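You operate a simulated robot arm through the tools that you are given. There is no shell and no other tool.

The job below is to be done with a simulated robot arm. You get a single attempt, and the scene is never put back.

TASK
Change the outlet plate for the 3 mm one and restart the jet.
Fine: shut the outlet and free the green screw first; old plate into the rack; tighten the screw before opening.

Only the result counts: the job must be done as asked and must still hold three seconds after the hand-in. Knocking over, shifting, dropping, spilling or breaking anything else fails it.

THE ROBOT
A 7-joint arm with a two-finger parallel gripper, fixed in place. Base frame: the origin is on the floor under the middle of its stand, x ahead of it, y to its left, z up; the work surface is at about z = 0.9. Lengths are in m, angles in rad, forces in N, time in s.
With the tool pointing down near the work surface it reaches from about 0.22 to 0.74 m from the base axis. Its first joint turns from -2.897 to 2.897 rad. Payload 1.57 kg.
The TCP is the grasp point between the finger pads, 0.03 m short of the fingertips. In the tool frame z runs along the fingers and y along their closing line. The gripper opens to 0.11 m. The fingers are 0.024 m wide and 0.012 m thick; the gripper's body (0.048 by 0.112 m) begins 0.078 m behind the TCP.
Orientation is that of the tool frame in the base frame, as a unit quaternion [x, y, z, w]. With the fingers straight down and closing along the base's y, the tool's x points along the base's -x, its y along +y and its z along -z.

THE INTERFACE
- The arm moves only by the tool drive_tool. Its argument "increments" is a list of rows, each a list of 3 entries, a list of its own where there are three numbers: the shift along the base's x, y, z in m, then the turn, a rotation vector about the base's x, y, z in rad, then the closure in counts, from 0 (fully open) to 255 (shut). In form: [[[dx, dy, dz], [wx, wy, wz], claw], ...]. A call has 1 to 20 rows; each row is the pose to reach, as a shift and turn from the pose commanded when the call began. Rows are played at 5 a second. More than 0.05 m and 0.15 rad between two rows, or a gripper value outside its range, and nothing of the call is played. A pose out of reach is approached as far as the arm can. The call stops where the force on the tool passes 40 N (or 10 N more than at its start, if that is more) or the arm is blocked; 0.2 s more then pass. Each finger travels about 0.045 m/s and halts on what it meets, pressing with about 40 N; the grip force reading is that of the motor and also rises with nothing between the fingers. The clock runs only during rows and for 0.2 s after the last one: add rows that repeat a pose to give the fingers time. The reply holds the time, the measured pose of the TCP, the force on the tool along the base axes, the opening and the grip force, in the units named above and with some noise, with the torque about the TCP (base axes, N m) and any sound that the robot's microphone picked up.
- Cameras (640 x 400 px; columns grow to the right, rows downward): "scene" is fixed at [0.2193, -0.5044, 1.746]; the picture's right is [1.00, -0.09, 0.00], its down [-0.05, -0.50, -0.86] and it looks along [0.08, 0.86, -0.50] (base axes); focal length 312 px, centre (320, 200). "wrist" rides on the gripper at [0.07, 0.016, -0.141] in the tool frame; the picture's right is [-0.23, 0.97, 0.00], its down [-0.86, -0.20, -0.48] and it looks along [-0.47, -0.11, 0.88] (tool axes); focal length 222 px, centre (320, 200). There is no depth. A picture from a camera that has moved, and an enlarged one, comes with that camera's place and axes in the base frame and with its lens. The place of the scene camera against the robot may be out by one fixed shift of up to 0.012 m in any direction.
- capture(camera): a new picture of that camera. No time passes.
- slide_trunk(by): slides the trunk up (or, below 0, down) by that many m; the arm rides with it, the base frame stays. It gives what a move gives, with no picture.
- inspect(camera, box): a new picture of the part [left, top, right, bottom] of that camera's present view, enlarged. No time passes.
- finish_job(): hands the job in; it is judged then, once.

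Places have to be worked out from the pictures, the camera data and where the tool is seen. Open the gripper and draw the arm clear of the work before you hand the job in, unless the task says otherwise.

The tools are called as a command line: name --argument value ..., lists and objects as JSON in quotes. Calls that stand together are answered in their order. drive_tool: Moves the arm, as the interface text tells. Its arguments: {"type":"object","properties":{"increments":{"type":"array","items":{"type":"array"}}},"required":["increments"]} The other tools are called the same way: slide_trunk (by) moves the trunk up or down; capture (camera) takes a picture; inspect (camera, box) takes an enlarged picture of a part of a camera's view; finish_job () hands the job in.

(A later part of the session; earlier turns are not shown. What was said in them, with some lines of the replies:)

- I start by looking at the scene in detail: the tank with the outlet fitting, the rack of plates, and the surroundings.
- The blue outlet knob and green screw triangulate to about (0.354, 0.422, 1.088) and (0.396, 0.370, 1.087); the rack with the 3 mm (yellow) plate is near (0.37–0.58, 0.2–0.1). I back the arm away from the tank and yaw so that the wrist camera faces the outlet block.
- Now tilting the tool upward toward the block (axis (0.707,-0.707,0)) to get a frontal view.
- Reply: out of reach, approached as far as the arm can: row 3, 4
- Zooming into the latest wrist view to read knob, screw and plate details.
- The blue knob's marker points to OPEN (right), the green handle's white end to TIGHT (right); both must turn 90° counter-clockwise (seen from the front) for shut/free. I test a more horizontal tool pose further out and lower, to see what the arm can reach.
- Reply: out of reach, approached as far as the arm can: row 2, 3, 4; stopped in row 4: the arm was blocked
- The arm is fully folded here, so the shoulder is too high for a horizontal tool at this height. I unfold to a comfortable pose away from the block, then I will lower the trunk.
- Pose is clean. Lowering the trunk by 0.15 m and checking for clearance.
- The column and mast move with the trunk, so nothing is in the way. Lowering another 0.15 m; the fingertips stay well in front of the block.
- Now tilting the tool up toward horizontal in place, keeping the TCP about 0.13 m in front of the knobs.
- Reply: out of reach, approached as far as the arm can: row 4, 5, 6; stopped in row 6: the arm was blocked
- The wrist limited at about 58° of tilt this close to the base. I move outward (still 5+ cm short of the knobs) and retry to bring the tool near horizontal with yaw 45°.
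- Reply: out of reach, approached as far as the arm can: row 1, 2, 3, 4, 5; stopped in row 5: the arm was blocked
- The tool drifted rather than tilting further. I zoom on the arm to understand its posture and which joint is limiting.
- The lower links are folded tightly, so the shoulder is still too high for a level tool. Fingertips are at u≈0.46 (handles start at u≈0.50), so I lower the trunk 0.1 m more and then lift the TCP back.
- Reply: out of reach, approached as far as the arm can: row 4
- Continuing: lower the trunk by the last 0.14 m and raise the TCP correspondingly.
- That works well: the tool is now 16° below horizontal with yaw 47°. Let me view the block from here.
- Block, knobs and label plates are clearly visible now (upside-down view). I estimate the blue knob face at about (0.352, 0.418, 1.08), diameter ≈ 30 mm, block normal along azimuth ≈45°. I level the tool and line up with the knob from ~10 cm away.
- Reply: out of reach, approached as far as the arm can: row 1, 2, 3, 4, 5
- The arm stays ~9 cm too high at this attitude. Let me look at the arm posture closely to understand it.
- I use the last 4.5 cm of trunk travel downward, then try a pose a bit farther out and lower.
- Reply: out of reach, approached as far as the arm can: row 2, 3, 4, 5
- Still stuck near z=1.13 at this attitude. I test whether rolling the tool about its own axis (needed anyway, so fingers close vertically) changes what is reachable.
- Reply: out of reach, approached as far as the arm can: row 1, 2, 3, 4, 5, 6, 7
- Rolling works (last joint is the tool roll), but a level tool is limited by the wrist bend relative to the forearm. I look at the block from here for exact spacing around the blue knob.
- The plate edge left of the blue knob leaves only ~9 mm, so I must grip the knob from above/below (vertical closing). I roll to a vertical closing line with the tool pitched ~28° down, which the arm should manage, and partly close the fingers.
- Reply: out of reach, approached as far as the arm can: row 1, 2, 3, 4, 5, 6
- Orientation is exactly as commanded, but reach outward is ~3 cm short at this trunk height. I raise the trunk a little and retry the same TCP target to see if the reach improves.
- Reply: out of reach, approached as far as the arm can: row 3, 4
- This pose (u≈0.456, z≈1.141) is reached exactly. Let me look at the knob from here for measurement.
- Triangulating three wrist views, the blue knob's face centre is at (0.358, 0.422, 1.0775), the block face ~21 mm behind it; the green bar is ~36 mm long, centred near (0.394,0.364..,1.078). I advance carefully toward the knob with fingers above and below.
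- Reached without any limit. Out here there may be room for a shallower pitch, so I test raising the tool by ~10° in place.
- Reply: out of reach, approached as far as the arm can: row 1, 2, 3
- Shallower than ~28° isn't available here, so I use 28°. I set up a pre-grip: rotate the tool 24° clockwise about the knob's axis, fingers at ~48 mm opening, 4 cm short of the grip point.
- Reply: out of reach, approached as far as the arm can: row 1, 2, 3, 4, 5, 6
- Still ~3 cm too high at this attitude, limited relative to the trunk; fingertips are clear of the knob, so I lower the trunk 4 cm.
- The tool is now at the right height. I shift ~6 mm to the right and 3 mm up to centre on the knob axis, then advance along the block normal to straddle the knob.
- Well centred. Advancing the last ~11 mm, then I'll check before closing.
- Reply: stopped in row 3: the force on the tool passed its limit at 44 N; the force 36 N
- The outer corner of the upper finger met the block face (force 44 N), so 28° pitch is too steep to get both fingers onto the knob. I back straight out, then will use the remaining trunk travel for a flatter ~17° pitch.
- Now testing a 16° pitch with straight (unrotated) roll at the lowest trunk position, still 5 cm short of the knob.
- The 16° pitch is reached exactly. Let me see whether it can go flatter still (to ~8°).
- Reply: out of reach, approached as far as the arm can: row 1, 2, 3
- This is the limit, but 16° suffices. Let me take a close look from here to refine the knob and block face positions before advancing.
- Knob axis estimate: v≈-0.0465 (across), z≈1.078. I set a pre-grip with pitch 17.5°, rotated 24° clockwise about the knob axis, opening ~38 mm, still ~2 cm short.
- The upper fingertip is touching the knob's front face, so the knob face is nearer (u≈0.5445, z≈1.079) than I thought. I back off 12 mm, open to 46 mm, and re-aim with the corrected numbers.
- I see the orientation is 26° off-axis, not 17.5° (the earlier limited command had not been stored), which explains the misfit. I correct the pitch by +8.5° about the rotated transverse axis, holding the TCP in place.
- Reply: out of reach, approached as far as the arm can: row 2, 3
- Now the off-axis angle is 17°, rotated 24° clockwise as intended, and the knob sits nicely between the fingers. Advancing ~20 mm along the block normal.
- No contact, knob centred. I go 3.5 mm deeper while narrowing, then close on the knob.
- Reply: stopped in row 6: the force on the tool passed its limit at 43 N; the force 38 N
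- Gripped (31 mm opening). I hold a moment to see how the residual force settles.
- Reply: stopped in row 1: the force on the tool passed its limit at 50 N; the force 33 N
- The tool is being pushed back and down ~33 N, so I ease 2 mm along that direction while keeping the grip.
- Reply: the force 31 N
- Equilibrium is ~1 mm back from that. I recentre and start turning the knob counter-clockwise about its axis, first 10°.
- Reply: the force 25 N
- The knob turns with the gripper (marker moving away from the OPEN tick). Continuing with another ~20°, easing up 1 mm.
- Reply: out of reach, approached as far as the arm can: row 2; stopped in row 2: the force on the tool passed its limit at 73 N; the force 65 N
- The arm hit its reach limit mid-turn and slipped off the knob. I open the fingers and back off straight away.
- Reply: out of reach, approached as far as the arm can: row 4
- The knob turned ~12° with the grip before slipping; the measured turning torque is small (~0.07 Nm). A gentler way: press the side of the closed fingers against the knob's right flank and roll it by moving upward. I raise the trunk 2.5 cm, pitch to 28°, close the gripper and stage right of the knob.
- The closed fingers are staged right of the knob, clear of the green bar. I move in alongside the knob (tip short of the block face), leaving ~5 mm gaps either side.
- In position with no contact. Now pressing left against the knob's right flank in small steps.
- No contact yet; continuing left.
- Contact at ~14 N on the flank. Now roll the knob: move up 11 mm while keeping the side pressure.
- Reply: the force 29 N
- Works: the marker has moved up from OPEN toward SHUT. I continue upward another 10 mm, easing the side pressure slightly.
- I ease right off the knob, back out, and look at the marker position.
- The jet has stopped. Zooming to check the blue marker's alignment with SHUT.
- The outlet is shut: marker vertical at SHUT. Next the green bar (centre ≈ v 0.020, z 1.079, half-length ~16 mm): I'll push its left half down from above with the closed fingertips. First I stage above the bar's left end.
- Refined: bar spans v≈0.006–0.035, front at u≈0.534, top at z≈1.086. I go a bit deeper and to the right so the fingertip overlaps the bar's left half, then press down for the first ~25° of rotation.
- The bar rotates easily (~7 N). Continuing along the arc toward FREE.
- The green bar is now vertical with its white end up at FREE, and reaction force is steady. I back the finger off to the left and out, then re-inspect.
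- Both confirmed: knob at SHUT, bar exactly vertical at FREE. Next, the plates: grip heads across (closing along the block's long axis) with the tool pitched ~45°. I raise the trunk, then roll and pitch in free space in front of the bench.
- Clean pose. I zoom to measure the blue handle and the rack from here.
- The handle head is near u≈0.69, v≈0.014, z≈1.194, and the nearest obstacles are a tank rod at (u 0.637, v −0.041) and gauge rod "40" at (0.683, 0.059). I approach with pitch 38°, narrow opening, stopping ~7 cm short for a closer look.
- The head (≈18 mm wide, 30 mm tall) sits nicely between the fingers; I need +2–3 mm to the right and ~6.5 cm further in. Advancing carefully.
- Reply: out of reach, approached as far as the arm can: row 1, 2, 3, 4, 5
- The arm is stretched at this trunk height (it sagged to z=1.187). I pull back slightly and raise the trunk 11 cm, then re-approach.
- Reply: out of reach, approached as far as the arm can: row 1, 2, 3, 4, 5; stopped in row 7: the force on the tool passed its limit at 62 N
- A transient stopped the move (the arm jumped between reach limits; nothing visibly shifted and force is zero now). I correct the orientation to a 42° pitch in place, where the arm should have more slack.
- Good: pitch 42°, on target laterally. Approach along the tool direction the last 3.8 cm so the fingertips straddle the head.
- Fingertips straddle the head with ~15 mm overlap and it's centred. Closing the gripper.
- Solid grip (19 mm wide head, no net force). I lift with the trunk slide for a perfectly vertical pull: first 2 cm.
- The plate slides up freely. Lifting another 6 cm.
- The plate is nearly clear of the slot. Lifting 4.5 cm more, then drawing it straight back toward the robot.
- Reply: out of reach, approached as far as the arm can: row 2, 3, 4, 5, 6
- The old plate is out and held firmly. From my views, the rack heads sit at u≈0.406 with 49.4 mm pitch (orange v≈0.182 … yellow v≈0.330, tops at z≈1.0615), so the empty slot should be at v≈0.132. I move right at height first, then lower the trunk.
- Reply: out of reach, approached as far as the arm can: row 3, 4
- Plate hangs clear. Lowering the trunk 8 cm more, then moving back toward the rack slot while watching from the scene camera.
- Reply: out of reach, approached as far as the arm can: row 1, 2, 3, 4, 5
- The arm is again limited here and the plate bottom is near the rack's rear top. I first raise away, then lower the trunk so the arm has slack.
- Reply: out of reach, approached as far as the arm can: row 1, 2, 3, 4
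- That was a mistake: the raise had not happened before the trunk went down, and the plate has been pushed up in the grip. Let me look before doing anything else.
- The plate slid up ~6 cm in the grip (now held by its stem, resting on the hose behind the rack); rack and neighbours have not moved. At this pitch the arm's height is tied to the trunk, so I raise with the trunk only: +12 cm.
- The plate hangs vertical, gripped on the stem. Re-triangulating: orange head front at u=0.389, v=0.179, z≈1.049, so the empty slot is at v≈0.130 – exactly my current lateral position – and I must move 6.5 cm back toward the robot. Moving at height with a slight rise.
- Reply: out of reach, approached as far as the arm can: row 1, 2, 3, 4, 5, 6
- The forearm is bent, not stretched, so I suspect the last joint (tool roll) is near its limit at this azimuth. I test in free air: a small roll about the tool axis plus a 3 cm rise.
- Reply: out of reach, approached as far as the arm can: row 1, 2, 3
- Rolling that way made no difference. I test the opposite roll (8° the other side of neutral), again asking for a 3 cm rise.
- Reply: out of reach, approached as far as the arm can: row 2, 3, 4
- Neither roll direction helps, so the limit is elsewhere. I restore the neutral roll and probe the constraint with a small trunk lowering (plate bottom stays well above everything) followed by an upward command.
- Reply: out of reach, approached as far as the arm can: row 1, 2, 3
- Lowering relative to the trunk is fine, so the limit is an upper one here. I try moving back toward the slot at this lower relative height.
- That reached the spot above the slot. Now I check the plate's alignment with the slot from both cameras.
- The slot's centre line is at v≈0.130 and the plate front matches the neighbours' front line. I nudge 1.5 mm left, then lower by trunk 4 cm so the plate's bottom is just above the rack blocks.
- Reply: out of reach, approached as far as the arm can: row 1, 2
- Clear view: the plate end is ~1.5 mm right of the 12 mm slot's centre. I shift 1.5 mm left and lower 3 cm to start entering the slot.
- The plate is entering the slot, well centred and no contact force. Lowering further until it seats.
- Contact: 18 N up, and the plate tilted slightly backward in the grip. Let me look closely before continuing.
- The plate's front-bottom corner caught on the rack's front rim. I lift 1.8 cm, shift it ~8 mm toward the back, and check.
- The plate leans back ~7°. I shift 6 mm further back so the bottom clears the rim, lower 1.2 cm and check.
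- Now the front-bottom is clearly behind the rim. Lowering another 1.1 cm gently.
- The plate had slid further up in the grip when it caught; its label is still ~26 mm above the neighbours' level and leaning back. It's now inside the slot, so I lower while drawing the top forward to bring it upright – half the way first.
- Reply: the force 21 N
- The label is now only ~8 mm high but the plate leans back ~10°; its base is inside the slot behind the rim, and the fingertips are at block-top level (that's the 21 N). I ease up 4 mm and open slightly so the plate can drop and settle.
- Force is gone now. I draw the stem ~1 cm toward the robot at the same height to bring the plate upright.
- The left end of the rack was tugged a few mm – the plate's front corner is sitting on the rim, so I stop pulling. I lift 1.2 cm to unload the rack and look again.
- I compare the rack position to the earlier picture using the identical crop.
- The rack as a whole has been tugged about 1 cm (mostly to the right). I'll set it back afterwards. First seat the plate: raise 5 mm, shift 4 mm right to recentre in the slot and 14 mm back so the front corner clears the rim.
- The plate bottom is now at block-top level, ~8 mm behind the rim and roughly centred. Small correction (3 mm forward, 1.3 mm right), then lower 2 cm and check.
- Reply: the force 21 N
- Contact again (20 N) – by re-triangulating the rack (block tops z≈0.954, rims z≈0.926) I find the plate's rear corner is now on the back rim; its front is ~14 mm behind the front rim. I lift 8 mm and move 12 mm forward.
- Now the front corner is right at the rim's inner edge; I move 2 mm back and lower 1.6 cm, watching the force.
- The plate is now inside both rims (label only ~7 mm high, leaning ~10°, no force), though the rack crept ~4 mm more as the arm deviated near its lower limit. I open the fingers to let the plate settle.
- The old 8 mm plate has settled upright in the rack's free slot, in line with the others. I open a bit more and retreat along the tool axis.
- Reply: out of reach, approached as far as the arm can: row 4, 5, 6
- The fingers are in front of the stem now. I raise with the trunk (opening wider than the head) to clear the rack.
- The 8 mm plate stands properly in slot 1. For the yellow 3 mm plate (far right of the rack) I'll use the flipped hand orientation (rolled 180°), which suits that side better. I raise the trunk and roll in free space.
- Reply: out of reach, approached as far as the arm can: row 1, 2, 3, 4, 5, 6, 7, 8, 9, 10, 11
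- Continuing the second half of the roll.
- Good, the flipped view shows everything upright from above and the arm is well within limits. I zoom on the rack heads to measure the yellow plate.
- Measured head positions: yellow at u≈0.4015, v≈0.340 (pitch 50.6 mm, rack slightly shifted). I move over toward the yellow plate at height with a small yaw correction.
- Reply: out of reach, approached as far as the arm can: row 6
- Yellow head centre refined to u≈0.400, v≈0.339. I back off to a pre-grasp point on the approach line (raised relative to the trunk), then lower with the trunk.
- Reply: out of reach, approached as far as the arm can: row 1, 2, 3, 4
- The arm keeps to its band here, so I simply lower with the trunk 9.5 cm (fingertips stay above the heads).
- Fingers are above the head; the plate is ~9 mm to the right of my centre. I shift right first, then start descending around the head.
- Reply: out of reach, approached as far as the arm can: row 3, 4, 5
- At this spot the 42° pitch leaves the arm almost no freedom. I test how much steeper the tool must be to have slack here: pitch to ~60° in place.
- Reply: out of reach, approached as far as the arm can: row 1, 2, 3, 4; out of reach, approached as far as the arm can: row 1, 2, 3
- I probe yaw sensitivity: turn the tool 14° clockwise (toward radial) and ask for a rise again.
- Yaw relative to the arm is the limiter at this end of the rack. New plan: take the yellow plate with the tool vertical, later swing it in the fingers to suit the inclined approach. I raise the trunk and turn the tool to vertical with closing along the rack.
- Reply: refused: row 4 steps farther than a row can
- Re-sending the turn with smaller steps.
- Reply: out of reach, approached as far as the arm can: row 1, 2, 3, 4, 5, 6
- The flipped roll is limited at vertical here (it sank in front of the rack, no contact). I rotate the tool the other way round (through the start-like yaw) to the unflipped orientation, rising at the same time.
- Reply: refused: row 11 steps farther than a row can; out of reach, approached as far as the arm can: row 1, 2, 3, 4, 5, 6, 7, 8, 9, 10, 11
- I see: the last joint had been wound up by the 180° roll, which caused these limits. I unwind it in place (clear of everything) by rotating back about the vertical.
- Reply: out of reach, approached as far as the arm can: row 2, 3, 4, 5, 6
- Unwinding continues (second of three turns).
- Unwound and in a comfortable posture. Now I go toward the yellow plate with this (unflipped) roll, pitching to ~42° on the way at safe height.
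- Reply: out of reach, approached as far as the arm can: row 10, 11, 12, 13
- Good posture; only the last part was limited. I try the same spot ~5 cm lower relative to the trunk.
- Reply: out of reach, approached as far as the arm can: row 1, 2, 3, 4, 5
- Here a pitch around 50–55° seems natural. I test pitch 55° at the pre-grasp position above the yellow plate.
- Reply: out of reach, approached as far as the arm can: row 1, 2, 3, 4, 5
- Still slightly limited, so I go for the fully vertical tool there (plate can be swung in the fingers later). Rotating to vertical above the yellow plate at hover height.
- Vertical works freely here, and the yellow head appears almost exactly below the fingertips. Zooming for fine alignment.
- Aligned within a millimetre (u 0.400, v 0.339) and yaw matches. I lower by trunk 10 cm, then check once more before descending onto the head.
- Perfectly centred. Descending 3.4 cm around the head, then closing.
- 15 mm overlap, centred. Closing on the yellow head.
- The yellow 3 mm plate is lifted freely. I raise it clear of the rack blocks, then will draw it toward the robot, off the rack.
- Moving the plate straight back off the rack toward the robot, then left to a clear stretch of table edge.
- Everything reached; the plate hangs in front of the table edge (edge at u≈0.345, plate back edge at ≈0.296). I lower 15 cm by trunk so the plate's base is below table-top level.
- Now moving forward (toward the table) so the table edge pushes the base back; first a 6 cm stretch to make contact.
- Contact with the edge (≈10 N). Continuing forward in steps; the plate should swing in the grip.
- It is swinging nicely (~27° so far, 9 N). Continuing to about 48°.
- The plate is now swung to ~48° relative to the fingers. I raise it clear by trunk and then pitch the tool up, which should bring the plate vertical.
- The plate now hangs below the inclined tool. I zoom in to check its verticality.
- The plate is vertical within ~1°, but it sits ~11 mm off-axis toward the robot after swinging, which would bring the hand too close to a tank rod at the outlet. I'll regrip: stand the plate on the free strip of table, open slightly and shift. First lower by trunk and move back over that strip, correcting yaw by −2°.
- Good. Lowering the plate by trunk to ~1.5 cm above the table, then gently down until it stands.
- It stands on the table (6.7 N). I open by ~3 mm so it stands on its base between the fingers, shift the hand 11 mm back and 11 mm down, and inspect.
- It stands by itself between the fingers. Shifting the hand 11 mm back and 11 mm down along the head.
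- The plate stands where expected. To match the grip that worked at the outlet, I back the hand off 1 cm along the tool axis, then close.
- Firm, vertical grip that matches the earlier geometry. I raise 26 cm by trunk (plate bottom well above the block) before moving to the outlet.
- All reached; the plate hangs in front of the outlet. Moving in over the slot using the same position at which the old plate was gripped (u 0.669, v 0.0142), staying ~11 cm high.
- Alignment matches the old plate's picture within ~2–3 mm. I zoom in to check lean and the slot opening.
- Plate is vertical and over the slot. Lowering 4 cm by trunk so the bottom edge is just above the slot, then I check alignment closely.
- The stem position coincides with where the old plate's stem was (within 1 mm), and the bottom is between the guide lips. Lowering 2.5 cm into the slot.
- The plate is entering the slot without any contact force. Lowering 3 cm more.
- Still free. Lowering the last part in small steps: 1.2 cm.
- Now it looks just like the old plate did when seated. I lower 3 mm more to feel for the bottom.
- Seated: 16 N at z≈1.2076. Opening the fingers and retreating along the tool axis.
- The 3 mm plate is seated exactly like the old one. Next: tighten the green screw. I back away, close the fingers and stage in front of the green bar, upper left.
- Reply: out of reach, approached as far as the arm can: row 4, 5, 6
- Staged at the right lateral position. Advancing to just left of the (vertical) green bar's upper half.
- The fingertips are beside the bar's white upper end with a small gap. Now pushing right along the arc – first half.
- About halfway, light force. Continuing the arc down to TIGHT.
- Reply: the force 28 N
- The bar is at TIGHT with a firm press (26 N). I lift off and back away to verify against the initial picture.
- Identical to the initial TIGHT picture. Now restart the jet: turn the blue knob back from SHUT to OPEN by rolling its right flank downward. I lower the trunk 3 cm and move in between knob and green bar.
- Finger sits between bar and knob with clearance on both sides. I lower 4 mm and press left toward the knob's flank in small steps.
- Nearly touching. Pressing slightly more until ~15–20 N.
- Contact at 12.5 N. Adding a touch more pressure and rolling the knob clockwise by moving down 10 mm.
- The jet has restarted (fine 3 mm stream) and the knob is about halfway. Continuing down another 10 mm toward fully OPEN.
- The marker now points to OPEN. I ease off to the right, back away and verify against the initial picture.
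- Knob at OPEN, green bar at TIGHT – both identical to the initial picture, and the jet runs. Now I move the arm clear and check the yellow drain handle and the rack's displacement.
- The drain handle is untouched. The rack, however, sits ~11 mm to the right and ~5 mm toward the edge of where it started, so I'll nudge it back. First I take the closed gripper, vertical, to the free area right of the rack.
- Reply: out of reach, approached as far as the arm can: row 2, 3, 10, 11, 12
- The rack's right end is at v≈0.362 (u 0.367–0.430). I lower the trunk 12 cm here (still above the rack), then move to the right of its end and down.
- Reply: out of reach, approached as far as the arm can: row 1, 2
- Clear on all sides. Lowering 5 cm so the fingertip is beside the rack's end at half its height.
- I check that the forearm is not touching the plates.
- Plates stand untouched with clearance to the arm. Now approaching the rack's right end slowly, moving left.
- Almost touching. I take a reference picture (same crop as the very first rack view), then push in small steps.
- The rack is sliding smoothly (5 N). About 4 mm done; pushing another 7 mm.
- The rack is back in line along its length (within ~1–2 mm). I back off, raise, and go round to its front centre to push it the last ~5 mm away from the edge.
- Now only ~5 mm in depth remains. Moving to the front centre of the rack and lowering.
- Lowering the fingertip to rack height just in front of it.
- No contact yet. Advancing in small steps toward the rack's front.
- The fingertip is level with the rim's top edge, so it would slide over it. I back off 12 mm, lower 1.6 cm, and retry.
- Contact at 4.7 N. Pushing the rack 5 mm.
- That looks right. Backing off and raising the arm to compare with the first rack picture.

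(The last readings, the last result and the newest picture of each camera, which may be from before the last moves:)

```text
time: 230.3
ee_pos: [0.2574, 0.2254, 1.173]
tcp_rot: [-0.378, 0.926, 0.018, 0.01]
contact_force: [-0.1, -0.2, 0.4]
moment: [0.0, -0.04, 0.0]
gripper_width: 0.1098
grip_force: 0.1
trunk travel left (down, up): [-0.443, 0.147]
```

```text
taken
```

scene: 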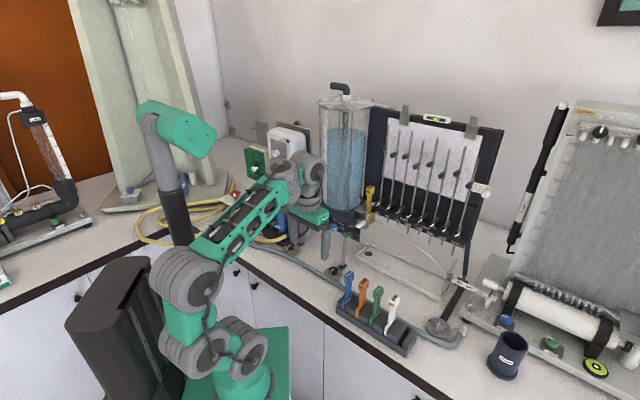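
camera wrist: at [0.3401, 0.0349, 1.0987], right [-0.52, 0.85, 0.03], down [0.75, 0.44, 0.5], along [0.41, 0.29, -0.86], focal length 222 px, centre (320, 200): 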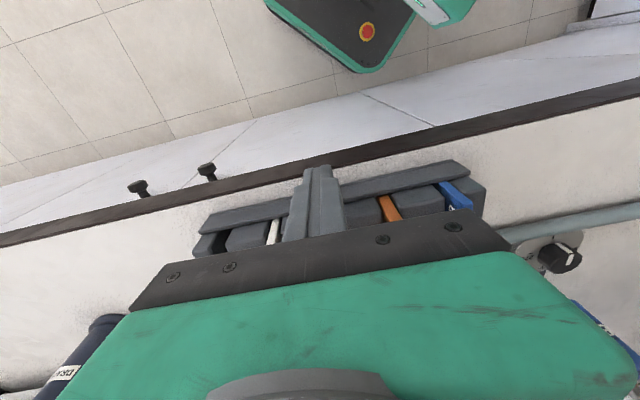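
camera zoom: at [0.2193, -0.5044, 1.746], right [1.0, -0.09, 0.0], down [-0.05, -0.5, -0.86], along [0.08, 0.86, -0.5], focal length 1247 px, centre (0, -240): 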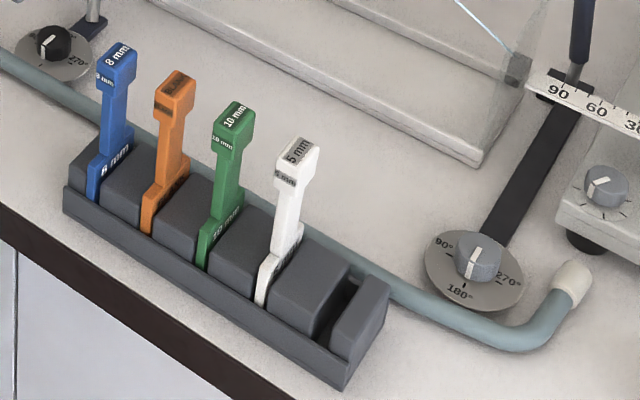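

I compare with the undisturbed mid-run crop of the same region.

inspect --camera "scene" --box '[320, 270, 430, 355]'

```text
4.71 times, centred on (375, 312) of scene
camera zoom: at [0.2193, -0.5044, 1.746], right [1.0, -0.09, 0.0], down [-0.05, -0.5, -0.86], along [0.08, 0.86, -0.5], focal length 1467 px, centre (61, -329)
```

zoom: 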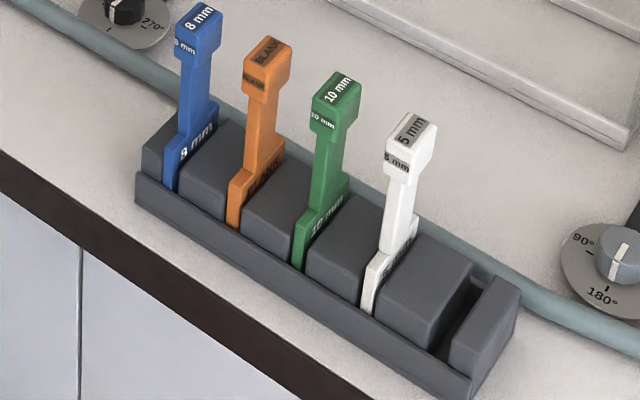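

By this comparison the rack is now ~6 mm too far in depth and ~5 mm left, total <1 cm. I measure it more reliably by wrist-camera triangulation of the orange label (undisturbed value: u 0.3893, v 0.1791).

drive_tool --increments '[[[0.02, -0.02, 0.01], [0, 0, 0], 0], [[0.045, -0.05, 0.02], [0, 0, 0], 0], [[0.07, -0.08, 0.03], [0, 0, 0], 0], [[0.08, -0.1, 0.03], [0, 0, 0], 0]]'

inspect --camera "wrist" --box '[220, 40, 460, 200]'

```text
time: 231.3
ee_pos: [0.3378, 0.1237, 1.2047]
tcp_rot: [-0.379, 0.925, 0.019, 0.011]
contact_force: [0.6, 0.5, -0.3]
moment: [0.0, 0.01, -0.01]
gripper_width: 0.11
grip_force: 0.1
trunk travel left (down, up): [-0.443, 0.147]
```

```text
2.50 times, centred on (340, 120) of wrist
camera zoom: at [0.2753, 0.0795, 1.3421], right [-0.52, 0.85, 0.03], down [0.75, 0.44, 0.5], along [0.41, 0.29, -0.86], focal length 555 px, centre (270, 400)
```

zoom: 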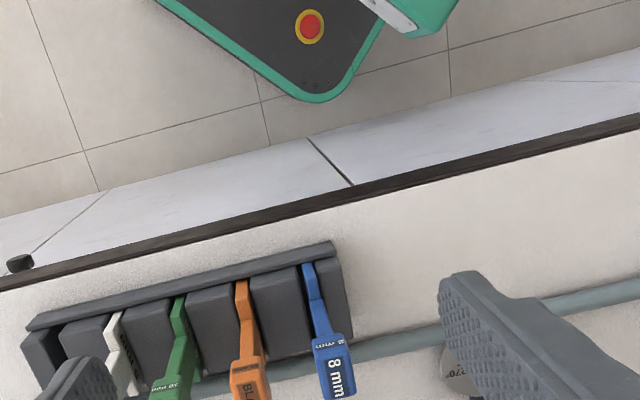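

inspect --camera "wrist" --box '[280, 100, 380, 230]'

```text
3.08 times, centred on (330, 165) of wrist
camera zoom: at [0.2753, 0.0795, 1.3421], right [-0.52, 0.85, 0.03], down [0.75, 0.44, 0.5], along [0.41, 0.29, -0.86], focal length 684 px, centre (289, 308)
```

zoom: 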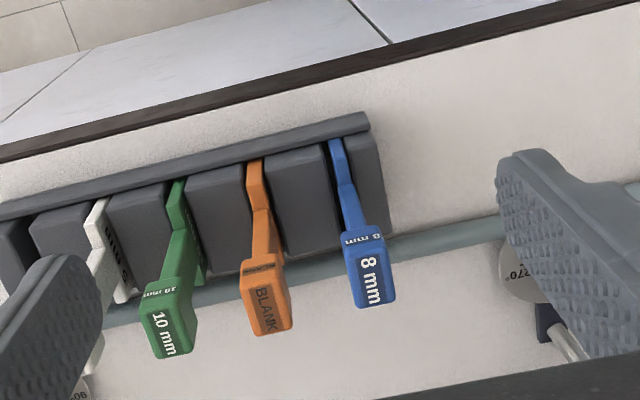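

The orange plate is within ~3–5 mm of its original place, so the rack is essentially restored. Now I draw the arm clear (gripper open) and do a final check of everything.

drive_tool --increments '[[[-0.02, -0.01, 0.02], [0, 0, 0], 0], [[-0.05, -0.02, 0.04], [0, 0, 0], 0], [[-0.08, -0.03, 0.06], [0, 0, 0], 0], [[-0.1, -0.03, 0.08], [0, 0, 0], 0], [[-0.11, -0.03, 0.1], [0, 0, 0], 0]]'

capture --camera "scene"

inspect --camera "scene" --box '[290, 170, 450, 270]'

inspect --camera "scene" --box '[318, 205, 368, 245]'

inspect --camera "scene" --box '[320, 260, 480, 360]'

```text
time: 232.2
ee_pos: [0.2539, 0.0951, 1.2703]
tcp_rot: [-0.384, 0.923, 0.017, 0.018]
contact_force: [12.1, 8.7, -20.5]
moment: [-0.5, 0.19, -0.27]
gripper_width: 0.11
grip_force: 0.0
trunk travel left (down, up): [-0.443, 0.147]
stopped in row 4: the force on the tool passed its limit at 116 N (the readings are from after the stop); the commanded pose is now the measured one
```

```text
taken
```

scene: 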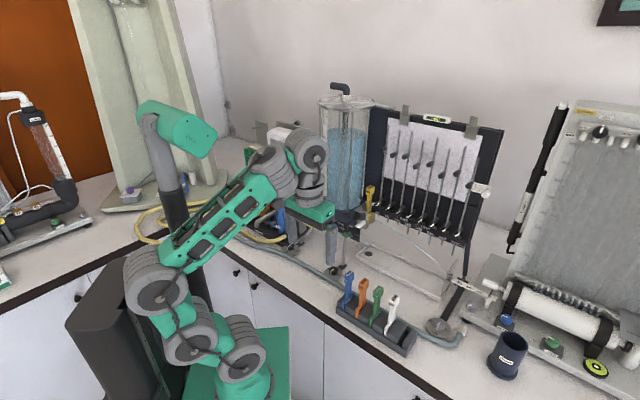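

```text
4.00 times, centred on (370, 220) of scene
camera zoom: at [0.2193, -0.5044, 1.746], right [1.0, -0.09, 0.0], down [-0.05, -0.5, -0.86], along [0.08, 0.86, -0.5], focal length 1247 px, centre (120, 120)
```

zoom: 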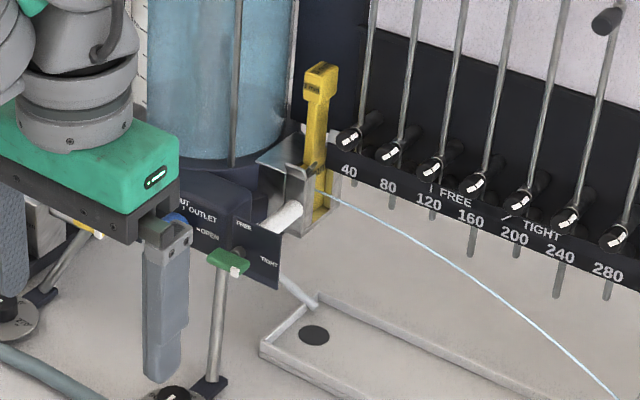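

```text
10.00 times, centred on (343, 225) of scene
camera zoom: at [0.2193, -0.5044, 1.746], right [1.0, -0.09, 0.0], down [-0.05, -0.5, -0.86], along [0.08, 0.86, -0.5], focal length 3117 px, centre (90, -50)
```

zoom: 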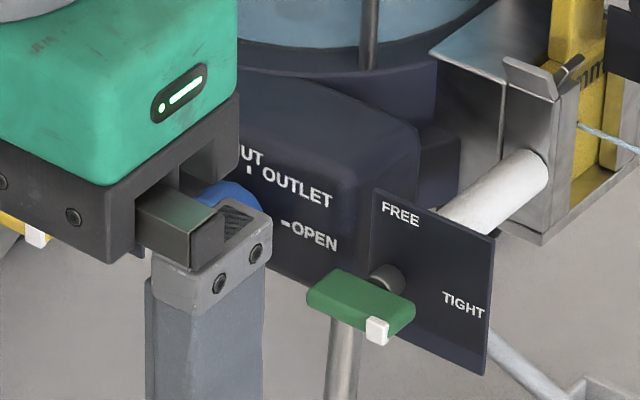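

```text
4.00 times, centred on (400, 310) of scene
camera zoom: at [0.2193, -0.5044, 1.746], right [1.0, -0.09, 0.0], down [-0.05, -0.5, -0.86], along [0.08, 0.86, -0.5], focal length 1247 px, centre (0, -240)
```

zoom: 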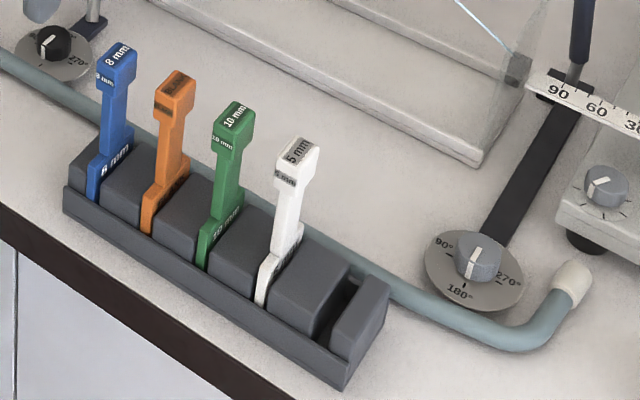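

All task items look right: thin jet through the 3 mm plate, screw TIGHT, knob OPEN, rack in order. The hand got too close to its own arm while folding back (force spike, no work object nearby), so I move it slightly outward again.

drive_tool --increments '[[[0.01, 0.006, 0.0], [0, 0, 0], 0], [[0.025, 0.015, 0.0], [0, 0, 0], 0], [[0.035, 0.02, 0.0], [0, 0, 0], 0]]'

capture --camera "wrist"

inspect --camera "scene" --box '[200, 130, 400, 300]'

```text
time: 233.0
ee_pos: [0.2874, 0.1156, 1.2704]
tcp_rot: [-0.384, 0.923, 0.018, 0.018]
contact_force: [0.3, 0.7, -0.3]
moment: [0.03, 0.04, 0.02]
gripper_width: 0.11
grip_force: 0.0
trunk travel left (down, up): [-0.443, 0.147]
```

```text
taken
camera wrist: at [0.2246, 0.0698, 1.4082], right [-0.53, 0.85, 0.03], down [0.73, 0.44, 0.51], along [0.42, 0.29, -0.86], focal length 222 px, centre (320, 200)
```

wrist: 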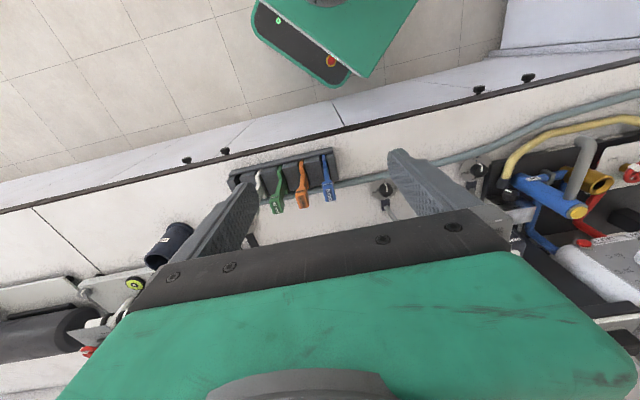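

```text
2.35 times, centred on (300, 215) of scene
camera zoom: at [0.2193, -0.5044, 1.746], right [1.0, -0.09, 0.0], down [-0.05, -0.5, -0.86], along [0.08, 0.86, -0.5], focal length 734 px, centre (367, 165)
```

zoom: 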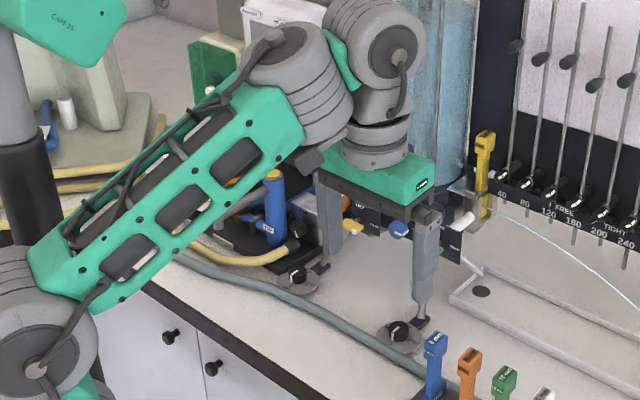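

Force is zero and the hand is clear of the bench. I raise it a further 10 cm and take one last look before handing in.

slide_trunk --by 0.1

inspect --camera "scene" --box '[310, 160, 470, 270]'

inspect --camera "scene" --box '[318, 205, 368, 245]'

capture --camera "scene"

```text
time: 234.3
ee_pos: [0.288, 0.1155, 1.3709]
tcp_rot: [-0.383, 0.923, 0.018, 0.018]
contact_force: [0.3, 0.2, -0.2]
moment: [-0.01, 0.01, 0.03]
gripper_width: 0.1101
grip_force: 0.1
trunk travel left (down, up): [-0.543, 0.047]
```

```text
3.64 times, centred on (390, 215) of scene
camera zoom: at [0.2193, -0.5044, 1.746], right [1.0, -0.09, 0.0], down [-0.05, -0.5, -0.86], along [0.08, 0.86, -0.5], focal length 1134 px, centre (66, 146)
```

zoom: 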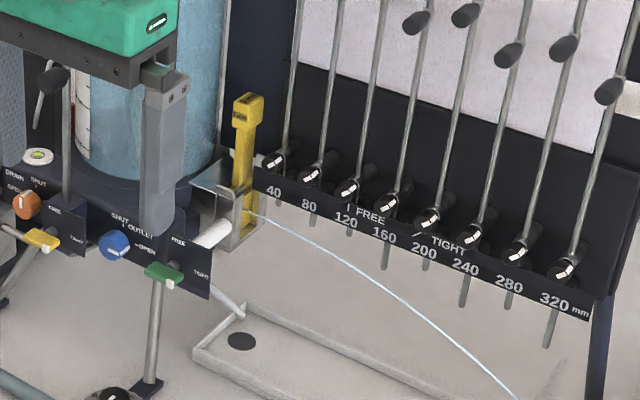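

```text
10.00 times, centred on (343, 225) of scene
camera zoom: at [0.2193, -0.5044, 1.746], right [1.0, -0.09, 0.0], down [-0.05, -0.5, -0.86], along [0.08, 0.86, -0.5], focal length 3117 px, centre (90, -50)
```

zoom: 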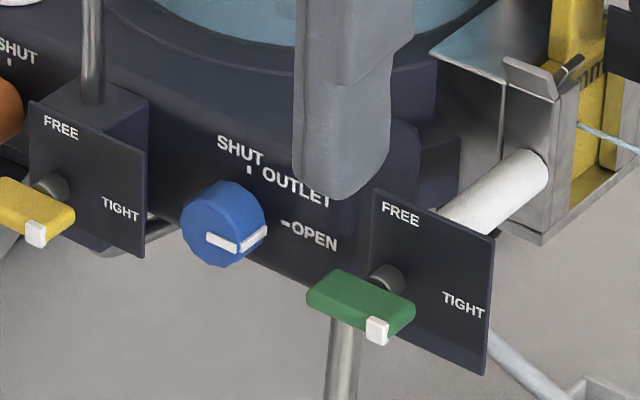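

```text
taken
```

scene: 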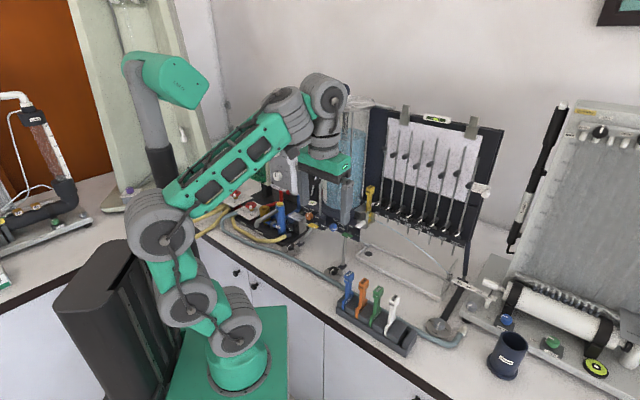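

Final state: the 3 mm plate is seated in the outlet, the green screw is TIGHT and the knob is OPEN. The jet is running, the old 8 mm plate stands in the rack, and the gripper is open and clear. Handing in.

finish_job

```text
The job is handed in.
```

The 3 mm plate is in the outlet and the jet is running again. The job is handed in, but I shifted the rack slightly along the way.

- **Order:** I shut the outlet and freed the green screw before touching the plate. I tightened the screw again before opening the outlet. In the last pictures the screw is at TIGHT and the knob at OPEN, matching the first pictures.
- **Plates:** The 3 mm plate is seated where the old one was. The 8 mm plate stands upright in the rack's free slot. The slot the 3 mm plate came from is now empty.
- **Rack shift:** Putting the 8 mm plate in dragged the rack about 12 mm. I pushed it back. Wrist-camera measurements put it within about 3–6 mm of its starting place, while one comparison of scene pictures suggested up to 9 mm. The other plates stayed upright in their slots.
- **Rough contacts:**
  - While I was shutting the outlet, one finger pressed on the block's face at about 44 N, and the grip later slipped off the knob.
  - The old plate was pushed against the hose behind the rack.
  - At the very end the hand hit something with a 116 N spike. I think it was the robot's own arm, and I saw nothing on the bench move.

The gripper is open and the arm is clear of the work.
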